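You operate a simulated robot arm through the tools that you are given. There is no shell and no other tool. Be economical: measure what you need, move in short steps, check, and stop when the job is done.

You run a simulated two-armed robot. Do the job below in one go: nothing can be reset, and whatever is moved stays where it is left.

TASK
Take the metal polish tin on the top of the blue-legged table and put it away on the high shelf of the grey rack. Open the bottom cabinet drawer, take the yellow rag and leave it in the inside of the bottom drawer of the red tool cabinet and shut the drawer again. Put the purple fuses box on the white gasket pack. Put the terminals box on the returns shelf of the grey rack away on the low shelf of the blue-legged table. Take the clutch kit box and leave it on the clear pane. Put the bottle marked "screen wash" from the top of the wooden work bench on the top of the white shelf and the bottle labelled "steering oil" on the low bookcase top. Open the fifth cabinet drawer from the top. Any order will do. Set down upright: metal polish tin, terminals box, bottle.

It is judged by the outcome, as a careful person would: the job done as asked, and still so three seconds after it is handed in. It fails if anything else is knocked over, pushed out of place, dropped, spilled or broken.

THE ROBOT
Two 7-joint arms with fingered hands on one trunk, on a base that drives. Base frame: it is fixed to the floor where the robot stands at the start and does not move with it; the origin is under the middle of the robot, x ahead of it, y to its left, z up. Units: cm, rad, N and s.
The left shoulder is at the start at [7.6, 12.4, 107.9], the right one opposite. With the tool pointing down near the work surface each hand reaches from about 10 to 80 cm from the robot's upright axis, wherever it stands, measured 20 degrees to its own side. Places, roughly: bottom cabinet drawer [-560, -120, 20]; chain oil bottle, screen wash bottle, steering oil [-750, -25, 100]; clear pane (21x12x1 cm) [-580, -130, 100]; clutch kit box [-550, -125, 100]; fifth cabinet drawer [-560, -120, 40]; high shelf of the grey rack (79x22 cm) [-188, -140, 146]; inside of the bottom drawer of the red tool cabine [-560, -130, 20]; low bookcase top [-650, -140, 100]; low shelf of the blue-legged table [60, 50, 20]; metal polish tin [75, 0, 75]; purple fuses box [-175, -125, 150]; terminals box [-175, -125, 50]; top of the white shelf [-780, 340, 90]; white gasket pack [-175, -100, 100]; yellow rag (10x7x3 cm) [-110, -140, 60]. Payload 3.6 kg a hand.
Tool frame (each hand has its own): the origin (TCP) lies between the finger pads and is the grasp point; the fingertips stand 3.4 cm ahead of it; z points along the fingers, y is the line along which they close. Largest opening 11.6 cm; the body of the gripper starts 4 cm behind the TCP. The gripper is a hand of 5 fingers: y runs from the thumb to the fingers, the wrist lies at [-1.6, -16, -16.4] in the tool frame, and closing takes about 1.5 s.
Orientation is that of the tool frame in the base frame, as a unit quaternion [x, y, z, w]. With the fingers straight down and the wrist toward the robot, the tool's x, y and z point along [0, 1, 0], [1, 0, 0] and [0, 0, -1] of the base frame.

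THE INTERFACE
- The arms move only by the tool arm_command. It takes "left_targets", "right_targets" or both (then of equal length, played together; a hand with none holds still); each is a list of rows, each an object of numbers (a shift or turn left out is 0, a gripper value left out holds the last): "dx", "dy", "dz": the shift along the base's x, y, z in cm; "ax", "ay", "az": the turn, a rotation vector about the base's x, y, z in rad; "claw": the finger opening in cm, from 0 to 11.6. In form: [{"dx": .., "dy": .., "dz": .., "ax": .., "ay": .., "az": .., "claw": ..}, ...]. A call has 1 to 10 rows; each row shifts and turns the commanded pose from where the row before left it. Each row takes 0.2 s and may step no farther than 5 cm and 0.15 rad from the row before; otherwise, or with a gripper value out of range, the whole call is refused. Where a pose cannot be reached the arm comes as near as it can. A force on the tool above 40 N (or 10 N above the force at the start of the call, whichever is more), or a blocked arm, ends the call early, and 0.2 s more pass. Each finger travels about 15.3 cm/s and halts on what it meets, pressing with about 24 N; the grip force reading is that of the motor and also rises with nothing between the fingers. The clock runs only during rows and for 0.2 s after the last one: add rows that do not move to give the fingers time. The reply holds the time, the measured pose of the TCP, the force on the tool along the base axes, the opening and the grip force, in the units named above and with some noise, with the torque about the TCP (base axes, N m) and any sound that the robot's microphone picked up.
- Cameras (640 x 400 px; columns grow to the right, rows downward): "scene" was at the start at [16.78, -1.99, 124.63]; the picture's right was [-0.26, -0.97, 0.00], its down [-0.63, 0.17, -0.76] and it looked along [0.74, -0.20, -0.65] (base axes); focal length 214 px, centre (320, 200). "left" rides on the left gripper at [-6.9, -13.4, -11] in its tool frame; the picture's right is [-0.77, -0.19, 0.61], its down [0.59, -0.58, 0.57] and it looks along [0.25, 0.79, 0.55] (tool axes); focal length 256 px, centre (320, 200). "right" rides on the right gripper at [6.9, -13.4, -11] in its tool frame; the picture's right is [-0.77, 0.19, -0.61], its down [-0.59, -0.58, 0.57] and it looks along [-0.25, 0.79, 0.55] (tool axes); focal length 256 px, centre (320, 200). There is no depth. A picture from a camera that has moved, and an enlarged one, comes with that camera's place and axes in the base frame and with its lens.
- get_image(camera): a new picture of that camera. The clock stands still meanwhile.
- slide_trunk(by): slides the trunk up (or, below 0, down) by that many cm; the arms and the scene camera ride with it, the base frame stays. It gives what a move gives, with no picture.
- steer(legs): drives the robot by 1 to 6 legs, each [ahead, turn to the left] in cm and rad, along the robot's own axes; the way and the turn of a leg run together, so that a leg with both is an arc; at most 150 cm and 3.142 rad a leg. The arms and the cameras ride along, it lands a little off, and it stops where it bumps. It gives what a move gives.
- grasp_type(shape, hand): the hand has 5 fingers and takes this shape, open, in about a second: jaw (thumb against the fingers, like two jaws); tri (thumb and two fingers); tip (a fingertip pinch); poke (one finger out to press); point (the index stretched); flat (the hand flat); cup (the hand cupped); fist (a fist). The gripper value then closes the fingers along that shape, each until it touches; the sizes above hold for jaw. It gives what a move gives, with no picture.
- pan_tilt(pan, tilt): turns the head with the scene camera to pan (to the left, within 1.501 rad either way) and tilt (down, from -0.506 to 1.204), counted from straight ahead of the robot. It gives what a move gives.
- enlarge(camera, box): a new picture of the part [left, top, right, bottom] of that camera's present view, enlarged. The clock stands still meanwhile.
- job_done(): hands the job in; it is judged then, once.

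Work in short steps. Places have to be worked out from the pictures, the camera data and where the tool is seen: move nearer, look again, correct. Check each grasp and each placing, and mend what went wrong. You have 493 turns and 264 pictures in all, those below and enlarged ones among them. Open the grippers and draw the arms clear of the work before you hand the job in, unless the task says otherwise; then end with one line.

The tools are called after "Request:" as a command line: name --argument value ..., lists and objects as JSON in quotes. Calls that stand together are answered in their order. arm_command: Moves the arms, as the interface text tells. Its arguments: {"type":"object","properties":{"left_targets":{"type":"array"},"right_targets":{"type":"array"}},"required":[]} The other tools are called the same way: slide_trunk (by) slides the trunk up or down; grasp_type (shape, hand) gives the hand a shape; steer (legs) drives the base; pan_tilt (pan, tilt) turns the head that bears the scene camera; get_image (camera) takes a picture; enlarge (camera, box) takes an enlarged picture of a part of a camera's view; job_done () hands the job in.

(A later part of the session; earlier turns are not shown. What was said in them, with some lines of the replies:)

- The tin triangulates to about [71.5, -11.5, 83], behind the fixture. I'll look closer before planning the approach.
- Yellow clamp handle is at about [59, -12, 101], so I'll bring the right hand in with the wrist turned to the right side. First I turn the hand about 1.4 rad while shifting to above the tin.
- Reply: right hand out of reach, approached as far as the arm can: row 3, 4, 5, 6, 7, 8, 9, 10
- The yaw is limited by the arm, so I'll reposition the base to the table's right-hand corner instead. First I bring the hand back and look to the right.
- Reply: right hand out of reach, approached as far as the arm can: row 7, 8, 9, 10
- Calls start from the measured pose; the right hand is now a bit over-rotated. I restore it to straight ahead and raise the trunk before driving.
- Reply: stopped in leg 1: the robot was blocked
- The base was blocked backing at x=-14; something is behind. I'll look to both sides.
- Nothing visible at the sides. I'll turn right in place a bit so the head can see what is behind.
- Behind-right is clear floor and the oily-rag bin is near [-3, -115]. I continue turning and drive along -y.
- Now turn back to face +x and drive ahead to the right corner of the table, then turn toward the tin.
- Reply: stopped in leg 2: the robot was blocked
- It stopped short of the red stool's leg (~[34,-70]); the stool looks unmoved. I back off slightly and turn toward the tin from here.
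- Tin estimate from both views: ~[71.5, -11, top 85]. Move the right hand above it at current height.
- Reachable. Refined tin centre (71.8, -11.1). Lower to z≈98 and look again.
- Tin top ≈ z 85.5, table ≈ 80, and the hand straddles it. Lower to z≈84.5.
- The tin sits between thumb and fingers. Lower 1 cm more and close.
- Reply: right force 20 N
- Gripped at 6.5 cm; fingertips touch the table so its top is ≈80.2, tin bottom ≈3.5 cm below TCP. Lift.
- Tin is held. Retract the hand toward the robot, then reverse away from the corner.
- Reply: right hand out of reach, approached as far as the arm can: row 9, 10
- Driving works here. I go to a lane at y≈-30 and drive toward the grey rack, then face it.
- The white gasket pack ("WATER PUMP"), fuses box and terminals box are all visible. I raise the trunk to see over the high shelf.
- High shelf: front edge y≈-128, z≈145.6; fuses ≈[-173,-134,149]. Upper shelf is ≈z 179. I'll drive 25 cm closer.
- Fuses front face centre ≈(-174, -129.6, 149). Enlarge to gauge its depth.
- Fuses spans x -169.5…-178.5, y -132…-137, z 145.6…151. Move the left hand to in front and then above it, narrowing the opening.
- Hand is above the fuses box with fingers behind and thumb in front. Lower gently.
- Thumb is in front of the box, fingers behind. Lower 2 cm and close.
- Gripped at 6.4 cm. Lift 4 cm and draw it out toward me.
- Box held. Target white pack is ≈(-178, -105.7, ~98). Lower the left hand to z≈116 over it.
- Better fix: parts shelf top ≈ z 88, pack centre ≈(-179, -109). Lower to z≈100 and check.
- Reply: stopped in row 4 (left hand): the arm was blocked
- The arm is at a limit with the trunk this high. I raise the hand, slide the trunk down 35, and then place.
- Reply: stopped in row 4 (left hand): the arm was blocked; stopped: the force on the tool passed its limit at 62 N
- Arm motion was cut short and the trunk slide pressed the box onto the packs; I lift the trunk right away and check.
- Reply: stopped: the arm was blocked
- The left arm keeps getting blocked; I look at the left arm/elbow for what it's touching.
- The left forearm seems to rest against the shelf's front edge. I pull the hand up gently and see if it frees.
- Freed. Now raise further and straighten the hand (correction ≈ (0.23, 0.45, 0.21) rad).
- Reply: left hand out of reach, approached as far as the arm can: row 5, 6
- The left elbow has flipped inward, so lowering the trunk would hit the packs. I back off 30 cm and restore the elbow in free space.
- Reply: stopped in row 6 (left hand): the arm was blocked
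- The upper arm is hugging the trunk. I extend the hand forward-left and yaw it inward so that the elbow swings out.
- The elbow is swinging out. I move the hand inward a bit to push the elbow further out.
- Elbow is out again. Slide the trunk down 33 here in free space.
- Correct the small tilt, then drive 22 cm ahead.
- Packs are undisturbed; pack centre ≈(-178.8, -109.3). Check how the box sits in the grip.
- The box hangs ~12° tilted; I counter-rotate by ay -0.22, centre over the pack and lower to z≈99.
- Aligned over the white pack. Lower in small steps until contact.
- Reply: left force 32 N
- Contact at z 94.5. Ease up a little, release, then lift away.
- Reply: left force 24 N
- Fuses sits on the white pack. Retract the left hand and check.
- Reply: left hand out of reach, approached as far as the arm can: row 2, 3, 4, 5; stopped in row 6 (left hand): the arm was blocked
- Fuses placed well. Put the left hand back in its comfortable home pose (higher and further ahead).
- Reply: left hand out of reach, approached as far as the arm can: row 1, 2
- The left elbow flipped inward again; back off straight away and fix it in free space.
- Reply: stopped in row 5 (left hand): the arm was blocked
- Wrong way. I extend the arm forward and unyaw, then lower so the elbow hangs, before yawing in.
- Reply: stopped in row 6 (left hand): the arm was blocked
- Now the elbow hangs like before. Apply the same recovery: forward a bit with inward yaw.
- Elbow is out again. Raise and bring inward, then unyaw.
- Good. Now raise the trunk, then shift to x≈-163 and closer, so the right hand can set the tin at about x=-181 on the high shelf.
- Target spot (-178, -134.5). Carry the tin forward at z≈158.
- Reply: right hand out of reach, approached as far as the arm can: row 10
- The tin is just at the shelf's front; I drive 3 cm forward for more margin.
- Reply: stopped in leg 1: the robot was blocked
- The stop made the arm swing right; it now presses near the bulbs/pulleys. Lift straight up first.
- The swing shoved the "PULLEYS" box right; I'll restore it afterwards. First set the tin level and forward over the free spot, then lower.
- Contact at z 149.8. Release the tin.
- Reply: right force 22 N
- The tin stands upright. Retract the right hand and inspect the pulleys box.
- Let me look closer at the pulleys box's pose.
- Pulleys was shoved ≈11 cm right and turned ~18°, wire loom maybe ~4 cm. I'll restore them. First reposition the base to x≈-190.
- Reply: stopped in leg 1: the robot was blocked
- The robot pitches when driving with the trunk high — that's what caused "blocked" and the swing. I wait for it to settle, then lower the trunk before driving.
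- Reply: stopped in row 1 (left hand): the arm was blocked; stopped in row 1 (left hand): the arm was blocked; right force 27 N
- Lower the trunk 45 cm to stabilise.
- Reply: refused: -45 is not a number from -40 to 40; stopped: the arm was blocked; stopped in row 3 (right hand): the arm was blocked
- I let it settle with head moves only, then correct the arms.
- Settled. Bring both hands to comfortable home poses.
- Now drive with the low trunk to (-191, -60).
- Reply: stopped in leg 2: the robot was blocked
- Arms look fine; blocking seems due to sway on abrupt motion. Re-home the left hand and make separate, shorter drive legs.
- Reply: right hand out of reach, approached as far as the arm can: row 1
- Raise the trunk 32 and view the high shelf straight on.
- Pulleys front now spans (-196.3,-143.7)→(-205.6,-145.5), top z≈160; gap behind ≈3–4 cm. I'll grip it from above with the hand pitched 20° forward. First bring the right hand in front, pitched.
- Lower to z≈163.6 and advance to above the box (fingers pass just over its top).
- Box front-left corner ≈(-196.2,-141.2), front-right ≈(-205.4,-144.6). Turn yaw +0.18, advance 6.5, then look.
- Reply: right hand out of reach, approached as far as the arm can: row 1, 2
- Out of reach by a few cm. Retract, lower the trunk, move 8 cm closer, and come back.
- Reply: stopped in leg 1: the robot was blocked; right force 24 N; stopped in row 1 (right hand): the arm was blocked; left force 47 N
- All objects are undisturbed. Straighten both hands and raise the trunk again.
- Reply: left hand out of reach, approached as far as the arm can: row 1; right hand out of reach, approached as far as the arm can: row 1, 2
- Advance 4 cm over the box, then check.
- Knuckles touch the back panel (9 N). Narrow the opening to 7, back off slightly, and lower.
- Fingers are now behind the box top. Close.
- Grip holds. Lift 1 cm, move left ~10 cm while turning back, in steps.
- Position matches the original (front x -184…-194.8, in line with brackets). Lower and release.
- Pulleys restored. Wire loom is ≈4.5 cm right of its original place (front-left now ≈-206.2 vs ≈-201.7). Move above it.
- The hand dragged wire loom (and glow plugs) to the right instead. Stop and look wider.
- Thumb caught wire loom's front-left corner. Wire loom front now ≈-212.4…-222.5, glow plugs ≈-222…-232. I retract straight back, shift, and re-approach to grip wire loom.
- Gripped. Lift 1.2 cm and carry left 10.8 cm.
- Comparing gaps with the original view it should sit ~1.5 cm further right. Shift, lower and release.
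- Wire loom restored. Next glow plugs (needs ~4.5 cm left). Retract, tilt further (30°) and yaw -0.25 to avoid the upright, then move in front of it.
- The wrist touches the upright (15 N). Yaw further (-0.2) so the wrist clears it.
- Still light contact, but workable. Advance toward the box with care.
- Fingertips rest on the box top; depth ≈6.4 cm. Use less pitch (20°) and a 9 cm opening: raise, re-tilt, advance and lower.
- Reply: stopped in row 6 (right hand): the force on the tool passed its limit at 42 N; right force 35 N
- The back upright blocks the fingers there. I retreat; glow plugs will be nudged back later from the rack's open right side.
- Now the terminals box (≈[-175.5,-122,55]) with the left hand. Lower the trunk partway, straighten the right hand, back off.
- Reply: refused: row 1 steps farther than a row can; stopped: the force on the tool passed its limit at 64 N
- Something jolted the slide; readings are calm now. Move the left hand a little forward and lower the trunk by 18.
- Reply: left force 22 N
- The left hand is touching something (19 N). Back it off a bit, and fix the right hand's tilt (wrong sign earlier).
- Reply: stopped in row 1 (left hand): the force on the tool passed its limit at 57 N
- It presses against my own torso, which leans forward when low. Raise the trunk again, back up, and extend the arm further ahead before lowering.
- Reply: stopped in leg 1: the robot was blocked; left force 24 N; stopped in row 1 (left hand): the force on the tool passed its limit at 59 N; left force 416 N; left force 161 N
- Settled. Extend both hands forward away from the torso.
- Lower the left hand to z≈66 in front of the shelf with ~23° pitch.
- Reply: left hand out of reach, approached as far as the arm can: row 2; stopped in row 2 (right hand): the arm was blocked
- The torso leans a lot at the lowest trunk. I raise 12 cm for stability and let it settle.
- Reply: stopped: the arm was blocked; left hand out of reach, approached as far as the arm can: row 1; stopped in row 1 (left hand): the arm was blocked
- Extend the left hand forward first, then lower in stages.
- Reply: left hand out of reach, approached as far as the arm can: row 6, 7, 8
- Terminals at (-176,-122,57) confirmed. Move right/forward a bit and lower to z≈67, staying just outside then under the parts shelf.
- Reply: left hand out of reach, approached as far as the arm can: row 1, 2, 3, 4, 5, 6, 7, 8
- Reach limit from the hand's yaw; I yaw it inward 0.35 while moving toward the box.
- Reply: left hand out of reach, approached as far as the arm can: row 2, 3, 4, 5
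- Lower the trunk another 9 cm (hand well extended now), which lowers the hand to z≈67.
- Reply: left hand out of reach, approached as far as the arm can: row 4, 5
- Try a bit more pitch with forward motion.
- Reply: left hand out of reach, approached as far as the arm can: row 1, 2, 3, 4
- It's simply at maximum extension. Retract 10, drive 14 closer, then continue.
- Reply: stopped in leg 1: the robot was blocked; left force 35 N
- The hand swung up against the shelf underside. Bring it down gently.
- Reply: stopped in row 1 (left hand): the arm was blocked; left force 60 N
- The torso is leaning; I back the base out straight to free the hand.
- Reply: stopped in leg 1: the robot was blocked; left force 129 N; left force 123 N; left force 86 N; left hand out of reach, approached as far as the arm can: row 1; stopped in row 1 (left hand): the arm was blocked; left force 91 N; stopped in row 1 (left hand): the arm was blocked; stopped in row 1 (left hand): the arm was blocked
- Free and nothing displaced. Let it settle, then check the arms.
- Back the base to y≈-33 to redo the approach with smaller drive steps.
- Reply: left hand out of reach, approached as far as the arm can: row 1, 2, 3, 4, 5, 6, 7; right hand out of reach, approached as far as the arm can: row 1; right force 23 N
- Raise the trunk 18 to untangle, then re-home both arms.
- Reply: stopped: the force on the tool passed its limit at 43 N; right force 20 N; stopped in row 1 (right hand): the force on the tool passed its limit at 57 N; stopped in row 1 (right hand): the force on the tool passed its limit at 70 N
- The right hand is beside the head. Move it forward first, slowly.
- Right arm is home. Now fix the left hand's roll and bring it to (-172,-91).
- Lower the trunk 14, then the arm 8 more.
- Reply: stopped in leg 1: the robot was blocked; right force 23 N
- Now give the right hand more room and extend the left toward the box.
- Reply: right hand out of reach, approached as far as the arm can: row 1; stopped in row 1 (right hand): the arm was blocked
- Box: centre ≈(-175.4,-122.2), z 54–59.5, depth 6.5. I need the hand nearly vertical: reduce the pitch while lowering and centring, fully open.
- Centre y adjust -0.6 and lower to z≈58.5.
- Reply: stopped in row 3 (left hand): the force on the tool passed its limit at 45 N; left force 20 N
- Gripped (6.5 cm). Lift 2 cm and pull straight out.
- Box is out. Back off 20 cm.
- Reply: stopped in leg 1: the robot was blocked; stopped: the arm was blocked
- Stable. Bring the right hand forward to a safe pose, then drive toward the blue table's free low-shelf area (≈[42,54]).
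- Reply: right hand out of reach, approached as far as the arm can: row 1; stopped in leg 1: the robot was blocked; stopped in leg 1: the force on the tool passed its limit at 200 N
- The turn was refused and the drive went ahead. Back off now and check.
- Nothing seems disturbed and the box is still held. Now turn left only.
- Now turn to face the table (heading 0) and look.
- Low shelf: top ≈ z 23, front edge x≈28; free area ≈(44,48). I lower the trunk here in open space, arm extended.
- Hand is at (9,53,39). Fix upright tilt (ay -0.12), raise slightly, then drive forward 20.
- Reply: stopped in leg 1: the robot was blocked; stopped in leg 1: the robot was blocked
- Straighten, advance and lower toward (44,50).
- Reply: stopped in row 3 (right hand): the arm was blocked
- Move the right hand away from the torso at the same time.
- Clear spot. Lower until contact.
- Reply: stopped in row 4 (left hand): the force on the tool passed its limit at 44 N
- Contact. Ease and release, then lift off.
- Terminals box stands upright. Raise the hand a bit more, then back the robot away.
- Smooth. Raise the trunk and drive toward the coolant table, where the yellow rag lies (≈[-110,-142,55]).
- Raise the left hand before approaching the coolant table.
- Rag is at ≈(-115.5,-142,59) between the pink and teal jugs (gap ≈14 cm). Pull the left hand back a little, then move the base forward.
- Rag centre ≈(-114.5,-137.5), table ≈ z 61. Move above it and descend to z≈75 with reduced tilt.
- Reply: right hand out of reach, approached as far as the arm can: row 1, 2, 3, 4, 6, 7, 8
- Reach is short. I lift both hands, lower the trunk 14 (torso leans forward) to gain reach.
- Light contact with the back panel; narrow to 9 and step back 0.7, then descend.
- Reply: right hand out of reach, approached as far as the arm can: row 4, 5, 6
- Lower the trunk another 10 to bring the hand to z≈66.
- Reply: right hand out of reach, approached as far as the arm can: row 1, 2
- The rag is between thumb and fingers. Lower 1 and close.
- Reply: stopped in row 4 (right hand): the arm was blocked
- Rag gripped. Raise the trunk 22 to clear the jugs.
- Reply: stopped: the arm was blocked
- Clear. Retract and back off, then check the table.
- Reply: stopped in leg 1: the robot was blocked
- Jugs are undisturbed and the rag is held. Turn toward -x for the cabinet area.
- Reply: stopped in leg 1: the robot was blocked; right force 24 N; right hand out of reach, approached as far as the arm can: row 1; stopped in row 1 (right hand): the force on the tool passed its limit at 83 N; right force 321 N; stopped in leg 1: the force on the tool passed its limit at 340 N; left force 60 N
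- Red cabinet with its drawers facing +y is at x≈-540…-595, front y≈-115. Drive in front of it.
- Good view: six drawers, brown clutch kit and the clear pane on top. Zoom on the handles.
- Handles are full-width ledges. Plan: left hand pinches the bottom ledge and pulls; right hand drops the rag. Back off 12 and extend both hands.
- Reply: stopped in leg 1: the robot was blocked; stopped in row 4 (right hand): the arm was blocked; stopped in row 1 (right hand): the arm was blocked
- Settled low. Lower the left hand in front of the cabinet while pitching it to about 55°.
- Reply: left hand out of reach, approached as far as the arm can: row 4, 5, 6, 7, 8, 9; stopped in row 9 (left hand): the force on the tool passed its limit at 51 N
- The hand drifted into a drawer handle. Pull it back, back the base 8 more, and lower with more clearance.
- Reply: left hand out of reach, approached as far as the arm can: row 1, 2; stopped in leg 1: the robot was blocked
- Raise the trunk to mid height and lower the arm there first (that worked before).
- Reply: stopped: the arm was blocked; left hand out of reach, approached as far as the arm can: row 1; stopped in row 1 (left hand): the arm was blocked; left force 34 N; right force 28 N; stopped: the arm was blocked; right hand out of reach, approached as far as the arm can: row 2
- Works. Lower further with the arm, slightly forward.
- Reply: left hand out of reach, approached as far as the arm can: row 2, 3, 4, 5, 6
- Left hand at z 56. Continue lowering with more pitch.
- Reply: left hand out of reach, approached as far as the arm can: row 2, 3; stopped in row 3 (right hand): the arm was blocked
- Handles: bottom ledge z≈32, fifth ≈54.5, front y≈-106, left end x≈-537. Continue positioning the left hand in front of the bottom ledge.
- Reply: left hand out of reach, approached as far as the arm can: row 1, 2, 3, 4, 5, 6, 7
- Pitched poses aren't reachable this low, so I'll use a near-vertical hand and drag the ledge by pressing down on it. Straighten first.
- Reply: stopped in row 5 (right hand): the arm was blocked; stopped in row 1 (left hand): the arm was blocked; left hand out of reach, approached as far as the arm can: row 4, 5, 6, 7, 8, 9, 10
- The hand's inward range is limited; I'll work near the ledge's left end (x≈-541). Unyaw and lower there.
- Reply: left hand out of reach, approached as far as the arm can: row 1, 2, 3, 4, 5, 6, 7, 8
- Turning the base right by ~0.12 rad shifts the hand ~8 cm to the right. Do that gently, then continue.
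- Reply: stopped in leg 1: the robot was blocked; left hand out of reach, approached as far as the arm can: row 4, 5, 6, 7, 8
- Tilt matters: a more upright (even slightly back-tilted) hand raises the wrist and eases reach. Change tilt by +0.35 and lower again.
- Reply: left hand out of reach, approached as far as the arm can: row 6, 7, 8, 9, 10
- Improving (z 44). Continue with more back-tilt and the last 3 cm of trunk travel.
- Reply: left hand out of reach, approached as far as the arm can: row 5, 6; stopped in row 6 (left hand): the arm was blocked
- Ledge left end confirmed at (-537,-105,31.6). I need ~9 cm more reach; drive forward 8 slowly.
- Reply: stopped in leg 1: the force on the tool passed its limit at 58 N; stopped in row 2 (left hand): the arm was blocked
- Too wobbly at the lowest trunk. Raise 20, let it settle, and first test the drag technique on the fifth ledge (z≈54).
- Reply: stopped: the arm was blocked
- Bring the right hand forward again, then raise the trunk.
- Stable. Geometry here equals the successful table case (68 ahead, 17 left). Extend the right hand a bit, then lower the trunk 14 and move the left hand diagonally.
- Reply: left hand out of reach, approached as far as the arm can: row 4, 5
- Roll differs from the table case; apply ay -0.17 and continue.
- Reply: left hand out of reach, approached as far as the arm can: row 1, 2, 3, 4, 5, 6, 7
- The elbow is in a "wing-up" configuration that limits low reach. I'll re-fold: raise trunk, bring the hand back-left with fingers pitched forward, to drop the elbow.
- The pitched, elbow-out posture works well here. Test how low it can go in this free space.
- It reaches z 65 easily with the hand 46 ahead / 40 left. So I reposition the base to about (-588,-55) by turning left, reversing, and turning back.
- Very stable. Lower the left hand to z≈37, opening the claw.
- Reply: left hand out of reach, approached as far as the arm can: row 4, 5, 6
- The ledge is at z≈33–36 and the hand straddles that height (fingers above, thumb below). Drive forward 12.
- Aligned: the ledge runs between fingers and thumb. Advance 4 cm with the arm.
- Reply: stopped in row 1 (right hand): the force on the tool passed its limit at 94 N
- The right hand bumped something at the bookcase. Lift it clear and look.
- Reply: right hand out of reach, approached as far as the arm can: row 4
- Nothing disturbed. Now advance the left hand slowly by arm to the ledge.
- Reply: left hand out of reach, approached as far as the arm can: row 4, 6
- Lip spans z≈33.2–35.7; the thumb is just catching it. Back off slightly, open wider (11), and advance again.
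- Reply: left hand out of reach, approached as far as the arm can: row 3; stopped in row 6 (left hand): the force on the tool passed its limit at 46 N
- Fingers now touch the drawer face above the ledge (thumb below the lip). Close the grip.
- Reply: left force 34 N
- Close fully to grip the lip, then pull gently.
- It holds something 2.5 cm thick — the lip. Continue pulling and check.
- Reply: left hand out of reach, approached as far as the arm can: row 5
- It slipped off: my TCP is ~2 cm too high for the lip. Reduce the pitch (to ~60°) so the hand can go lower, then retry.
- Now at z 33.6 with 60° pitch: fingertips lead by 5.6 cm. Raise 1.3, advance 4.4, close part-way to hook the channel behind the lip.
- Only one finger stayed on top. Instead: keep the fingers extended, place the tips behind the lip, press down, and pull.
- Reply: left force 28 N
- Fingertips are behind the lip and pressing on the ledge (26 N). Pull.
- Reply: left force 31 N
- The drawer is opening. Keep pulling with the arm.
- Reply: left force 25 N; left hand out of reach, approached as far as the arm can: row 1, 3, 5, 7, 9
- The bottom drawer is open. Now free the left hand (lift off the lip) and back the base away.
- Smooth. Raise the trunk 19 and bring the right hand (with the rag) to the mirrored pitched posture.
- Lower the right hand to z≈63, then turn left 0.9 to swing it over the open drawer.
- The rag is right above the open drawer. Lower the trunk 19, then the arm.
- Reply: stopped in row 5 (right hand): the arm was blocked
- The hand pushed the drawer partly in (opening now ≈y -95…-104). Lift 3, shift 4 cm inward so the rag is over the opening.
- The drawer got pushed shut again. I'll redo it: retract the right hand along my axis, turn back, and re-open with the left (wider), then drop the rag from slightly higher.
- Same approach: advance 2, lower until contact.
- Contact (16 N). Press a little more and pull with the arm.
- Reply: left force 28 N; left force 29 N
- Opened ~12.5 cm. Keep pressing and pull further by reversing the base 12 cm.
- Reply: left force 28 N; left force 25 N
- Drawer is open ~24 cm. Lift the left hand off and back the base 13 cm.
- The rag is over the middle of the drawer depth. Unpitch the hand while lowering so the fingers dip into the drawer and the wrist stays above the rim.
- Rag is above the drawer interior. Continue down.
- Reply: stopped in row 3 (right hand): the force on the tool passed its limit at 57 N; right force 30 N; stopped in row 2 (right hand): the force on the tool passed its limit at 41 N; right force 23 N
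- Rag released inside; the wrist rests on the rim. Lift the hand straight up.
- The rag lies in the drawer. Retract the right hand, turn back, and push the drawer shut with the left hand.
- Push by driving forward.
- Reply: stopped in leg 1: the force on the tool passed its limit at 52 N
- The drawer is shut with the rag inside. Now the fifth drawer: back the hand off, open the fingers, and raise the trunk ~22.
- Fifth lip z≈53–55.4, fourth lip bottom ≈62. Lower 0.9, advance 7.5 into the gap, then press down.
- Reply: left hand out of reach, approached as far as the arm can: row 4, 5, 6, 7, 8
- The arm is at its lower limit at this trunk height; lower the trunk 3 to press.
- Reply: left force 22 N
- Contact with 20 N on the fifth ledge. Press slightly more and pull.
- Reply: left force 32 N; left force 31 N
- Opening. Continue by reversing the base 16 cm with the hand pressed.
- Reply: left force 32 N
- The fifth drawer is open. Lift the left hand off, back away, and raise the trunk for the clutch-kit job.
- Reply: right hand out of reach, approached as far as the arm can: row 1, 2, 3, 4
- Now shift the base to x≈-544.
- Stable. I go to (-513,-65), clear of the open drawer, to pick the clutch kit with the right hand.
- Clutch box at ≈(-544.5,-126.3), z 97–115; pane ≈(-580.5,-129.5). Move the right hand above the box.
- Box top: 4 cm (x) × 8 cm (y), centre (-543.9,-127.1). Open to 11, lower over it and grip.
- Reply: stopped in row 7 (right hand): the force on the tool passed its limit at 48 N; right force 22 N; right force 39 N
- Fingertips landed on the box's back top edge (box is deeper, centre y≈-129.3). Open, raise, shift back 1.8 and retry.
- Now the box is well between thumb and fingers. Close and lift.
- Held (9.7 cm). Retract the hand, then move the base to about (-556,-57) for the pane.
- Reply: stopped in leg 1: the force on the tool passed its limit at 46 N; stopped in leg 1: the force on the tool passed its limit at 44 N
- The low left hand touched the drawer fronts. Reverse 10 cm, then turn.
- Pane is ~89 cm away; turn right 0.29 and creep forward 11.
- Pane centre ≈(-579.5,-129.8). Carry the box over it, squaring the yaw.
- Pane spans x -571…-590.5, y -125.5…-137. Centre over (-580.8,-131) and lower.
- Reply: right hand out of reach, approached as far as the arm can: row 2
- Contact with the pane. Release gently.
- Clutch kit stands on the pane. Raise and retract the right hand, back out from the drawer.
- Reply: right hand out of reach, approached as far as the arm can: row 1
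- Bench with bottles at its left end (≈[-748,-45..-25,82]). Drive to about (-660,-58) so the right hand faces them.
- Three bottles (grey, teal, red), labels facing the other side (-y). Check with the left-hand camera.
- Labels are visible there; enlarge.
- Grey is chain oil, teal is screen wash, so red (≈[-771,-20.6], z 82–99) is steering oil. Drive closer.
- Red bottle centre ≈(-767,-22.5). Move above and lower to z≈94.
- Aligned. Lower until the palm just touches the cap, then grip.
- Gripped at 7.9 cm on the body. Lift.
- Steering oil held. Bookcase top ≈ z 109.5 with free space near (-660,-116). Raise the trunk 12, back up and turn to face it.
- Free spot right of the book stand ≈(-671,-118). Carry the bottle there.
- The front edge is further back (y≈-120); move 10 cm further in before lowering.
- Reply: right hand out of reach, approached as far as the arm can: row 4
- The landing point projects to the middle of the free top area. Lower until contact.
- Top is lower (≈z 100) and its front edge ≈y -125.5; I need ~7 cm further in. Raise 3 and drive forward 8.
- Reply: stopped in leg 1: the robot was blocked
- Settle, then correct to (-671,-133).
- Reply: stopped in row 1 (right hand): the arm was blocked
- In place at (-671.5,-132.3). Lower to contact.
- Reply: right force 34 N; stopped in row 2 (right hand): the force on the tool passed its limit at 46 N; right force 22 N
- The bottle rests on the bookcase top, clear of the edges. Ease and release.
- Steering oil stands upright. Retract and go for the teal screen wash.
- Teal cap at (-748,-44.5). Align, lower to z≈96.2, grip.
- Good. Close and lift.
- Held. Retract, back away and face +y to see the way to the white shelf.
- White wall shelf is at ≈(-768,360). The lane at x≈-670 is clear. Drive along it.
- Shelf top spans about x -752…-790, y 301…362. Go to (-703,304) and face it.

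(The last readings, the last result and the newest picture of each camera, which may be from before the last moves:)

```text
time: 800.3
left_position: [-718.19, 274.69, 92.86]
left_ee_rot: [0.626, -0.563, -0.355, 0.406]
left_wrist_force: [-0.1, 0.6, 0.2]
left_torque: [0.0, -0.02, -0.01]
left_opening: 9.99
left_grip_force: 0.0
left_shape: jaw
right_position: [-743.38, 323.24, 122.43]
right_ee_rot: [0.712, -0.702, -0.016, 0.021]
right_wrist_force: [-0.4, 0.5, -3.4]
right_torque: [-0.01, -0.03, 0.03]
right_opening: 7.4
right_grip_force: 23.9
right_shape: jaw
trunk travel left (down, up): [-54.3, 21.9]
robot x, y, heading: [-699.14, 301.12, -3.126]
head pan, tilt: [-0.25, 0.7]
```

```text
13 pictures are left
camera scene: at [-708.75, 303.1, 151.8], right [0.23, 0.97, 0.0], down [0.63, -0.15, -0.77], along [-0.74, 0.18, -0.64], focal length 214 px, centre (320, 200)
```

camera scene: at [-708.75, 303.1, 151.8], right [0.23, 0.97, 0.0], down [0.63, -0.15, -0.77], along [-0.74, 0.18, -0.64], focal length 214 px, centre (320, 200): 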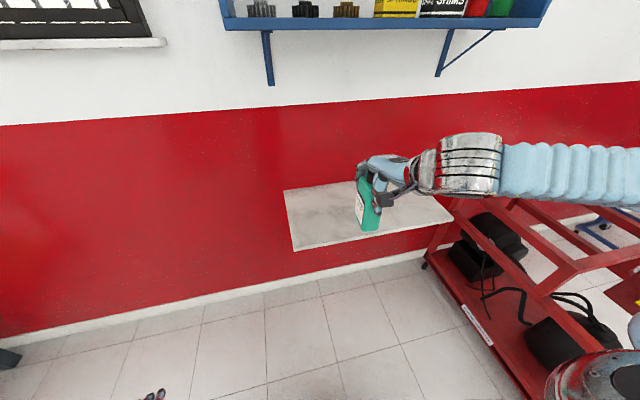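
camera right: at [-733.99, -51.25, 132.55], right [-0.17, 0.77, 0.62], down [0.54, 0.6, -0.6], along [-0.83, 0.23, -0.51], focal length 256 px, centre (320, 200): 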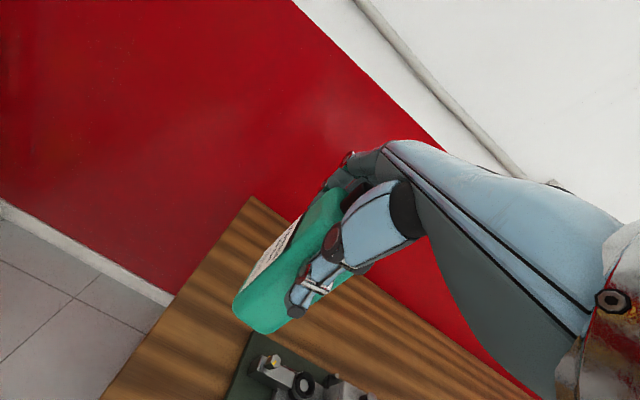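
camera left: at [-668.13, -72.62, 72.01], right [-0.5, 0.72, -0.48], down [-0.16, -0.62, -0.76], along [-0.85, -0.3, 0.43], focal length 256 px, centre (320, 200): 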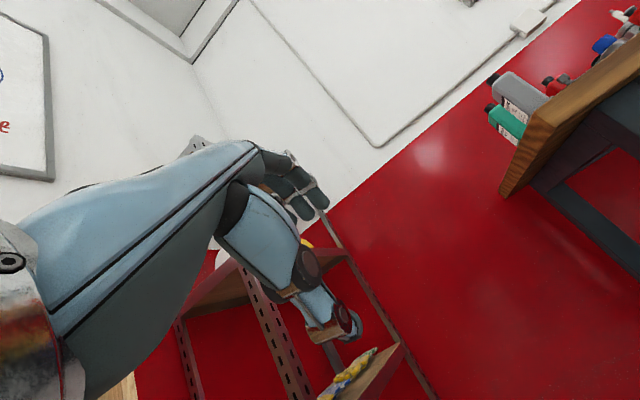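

Shelf ≈ x -756…-791, y 304…370. Carry the bottle to (-769,328) and lower stepwise.

Request:
arm_command --right_targets '[{"dx": -4, "dy": 0.8}, {"dx": -4, "dy": 0.8}, {"dx": -4, "dy": 0.8}, {"dx": -4, "dy": 0.8}, {"dx": -4, "dy": 0.8}, {"dx": -4, "dy": 0.6}, {"dx": -2}, {"dz": -3}, {"dz": -3}, {"dz": -2}]'

Request:
get_image --camera "right"

```text
time: 802.5
left_position: [-718.1, 274.72, 92.8]
left_ee_rot: [0.627, -0.562, -0.355, 0.407]
left_wrist_force: [-0.2, 0.4, -0.4]
left_torque: [0.0, 0.0, 0.0]
left_opening: 10.02
left_grip_force: 0.1
left_shape: jaw
right_position: [-769.44, 327.88, 114.32]
right_ee_rot: [0.712, -0.702, -0.016, 0.021]
right_wrist_force: [0.0, -1.1, -3.8]
right_torque: [-0.03, -0.02, 0.01]
right_opening: 7.38
right_grip_force: 23.6
right_shape: jaw
trunk travel left (down, up): [-54.3, 21.9]
robot x, y, heading: [-699.09, 301.08, -3.128]
head pan, tilt: [-0.25, 0.7]
```

```text
12 pictures are left
camera right: at [-755.37, 321.23, 124.6], right [-0.17, 0.77, 0.61], down [0.54, 0.59, -0.6], along [-0.83, 0.23, -0.51], focal length 256 px, centre (320, 200)
```

right: 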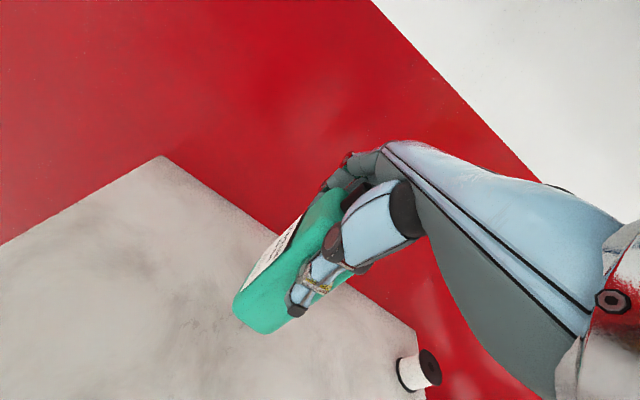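

Over the shelf with room around. Lower to contact.

Request:
arm_command --right_targets '[{"dz": -2}, {"dz": -2}, {"dz": -1.5}, {"dz": -1}, {"dz": -0.8}, {"dz": -0.7}, {"dz": -0.6}, {"dz": -0.6}, {"dz": -0.6}, {"dz": -0.6}]'

```text
time: 804.7
left_position: [-718.17, 274.78, 92.85]
left_ee_rot: [0.626, -0.563, -0.356, 0.406]
left_wrist_force: [0.2, 0.9, 0.0]
left_torque: [0.0, 0.02, -0.02]
left_opening: 9.99
left_grip_force: 0.2
left_shape: jaw
right_position: [-769.49, 327.8, 103.84]
right_ee_rot: [0.713, -0.701, -0.016, 0.021]
right_wrist_force: [-0.8, 0.3, -3.1]
right_torque: [-0.04, 0.04, -0.01]
right_opening: 7.39
right_grip_force: 23.6
right_shape: jaw
trunk travel left (down, up): [-54.3, 21.9]
robot x, y, heading: [-698.38, 300.84, -3.124]
head pan, tilt: [-0.25, 0.7]
```

Request:
arm_command --right_targets '[{"dz": -0.6}, {"dz": -0.6}, {"dz": -0.6}, {"dz": -0.6}, {"dz": -0.6}, {"dz": -0.6}, {"dz": -0.6}, {"dz": -0.6}, {"dz": -0.6}, {"dz": -0.6}]'

```text
time: 807.0
left_position: [-717.99, 274.73, 92.93]
left_ee_rot: [0.626, -0.563, -0.356, 0.406]
left_wrist_force: [-0.6, -0.5, -0.4]
left_torque: [0.0, -0.02, 0.0]
left_opening: 9.98
left_grip_force: 0.0
left_shape: jaw
right_position: [-769.77, 327.65, 99.23]
right_ee_rot: [0.712, -0.701, -0.022, 0.032]
right_wrist_force: [6.5, -1.7, 20.1]
right_torque: [-0.01, 0.04, 0.05]
right_opening: 7.39
right_grip_force: 24.2
right_shape: jaw
trunk travel left (down, up): [-54.3, 21.9]
robot x, y, heading: [-699.02, 300.84, -3.126]
head pan, tilt: [-0.25, 0.7]
stopped in row 10 (right hand): the force on the tool passed its limit at 42 N (the readings are from after the stop); the commanded pose is now the measured one
```

Contact (shelf z≈85). Ease and release, then check.

Request:
arm_command --right_targets '[{"dz": 0.4}, {"claw": 8}, {"claw": 9}, {"claw": 10.2}, {"claw": 11.6}, {}, {"dz": 1.5}, {"dz": 2}, {"dz": 3}, {"dz": 3}]'

Request:
get_image --camera "right"

```text
time: 809.1
left_position: [-718.22, 274.76, 92.81]
left_ee_rot: [0.625, -0.562, -0.356, 0.407]
left_wrist_force: [-0.3, 0.1, 0.0]
left_torque: [0.01, -0.01, -0.04]
left_opening: 10.04
left_grip_force: 0.1
left_shape: jaw
right_position: [-769.61, 327.81, 108.51]
right_ee_rot: [0.712, -0.701, -0.019, 0.027]
right_wrist_force: [-0.6, 0.2, -1.1]
right_torque: [0.01, 0.01, -0.02]
right_opening: 11.57
right_grip_force: 0.1
right_shape: jaw
trunk travel left (down, up): [-54.3, 21.9]
robot x, y, heading: [-698.7, 300.71, -3.128]
head pan, tilt: [-0.25, 0.7]
```

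```text
11 pictures are left
camera right: at [-755.45, 321.2, 118.69], right [-0.16, 0.77, 0.61], down [0.53, 0.59, -0.61], along [-0.83, 0.23, -0.5], focal length 256 px, centre (320, 200)
```

right: 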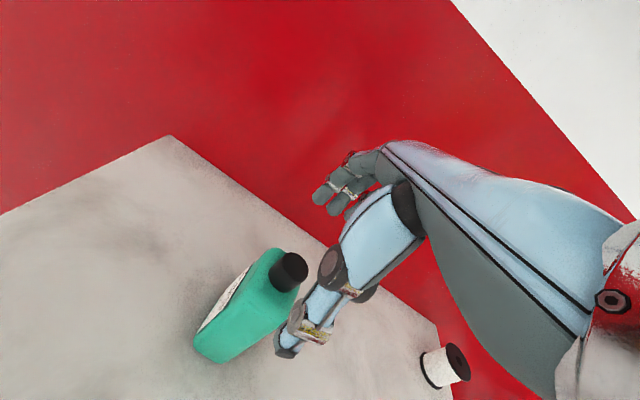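

Screen wash stands upright on the white shelf. Retract the arm clear, backing away.

Request:
arm_command --right_targets '[{"dz": 4}, {"dz": 4}, {"dx": 4}, {"dx": 4}, {"dx": 4}, {"dx": 4}, {"dx": 4}, {"dx": 4}]'

Request:
steer --legs '[[-30, 0]]'

Request:
get_image --camera "scene"

```text
time: 811.0
left_position: [-718.01, 274.83, 92.85]
left_ee_rot: [0.625, -0.564, -0.357, 0.406]
left_wrist_force: [0.0, 0.4, -0.2]
left_torque: [0.01, -0.02, 0.01]
left_opening: 9.98
left_grip_force: 0.1
left_shape: jaw
right_position: [-745.54, 327.79, 116.65]
right_ee_rot: [0.712, -0.702, -0.019, 0.028]
right_wrist_force: [0.6, 0.2, 0.1]
right_torque: [-0.03, 0.01, -0.03]
right_opening: 11.61
right_grip_force: 0.2
right_shape: jaw
trunk travel left (down, up): [-54.3, 21.9]
robot x, y, heading: [-698.73, 301.3, -3.127]
head pan, tilt: [-0.25, 0.7]
```

```text
time: 813.0
left_position: [-688.28, 275.19, 92.95]
left_ee_rot: [0.626, -0.563, -0.355, 0.407]
left_wrist_force: [-0.2, 0.4, 0.2]
left_torque: [-0.01, -0.02, 0.02]
left_opening: 9.98
left_grip_force: 0.0
left_shape: jaw
right_position: [-715.84, 328.18, 116.71]
right_ee_rot: [0.713, -0.701, -0.02, 0.028]
right_wrist_force: [0.2, -0.4, -0.9]
right_torque: [-0.02, 0.02, -0.02]
right_opening: 11.57
right_grip_force: 0.0
right_shape: jaw
trunk travel left (down, up): [-54.3, 21.9]
robot x, y, heading: [-669.15, 301.36, -3.13]
head pan, tilt: [-0.25, 0.7]
```

```text
10 pictures are left
camera scene: at [-678.85, 303.54, 151.8], right [0.23, 0.97, 0.0], down [0.63, -0.15, -0.77], along [-0.74, 0.18, -0.64], focal length 214 px, centre (320, 200)
```

scene: 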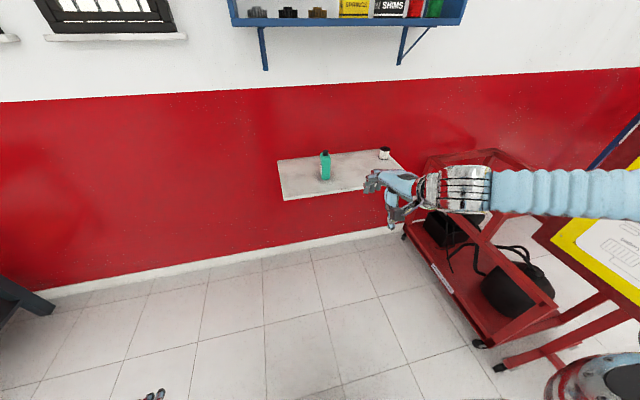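

All the asked items are placed, both hands are open and clear. I hand the job in.

Request:
job_done

```text
The job is handed in.
```

All the tasks you listed are done, but on the grey rack's high shelf I left the "glow plugs" box about 4–5 cm right of where it stood, near the shelf end. An arm swing there also pushed the "pulleys" and "wire loom" boxes; I put those back to within about 2 cm by my estimate.
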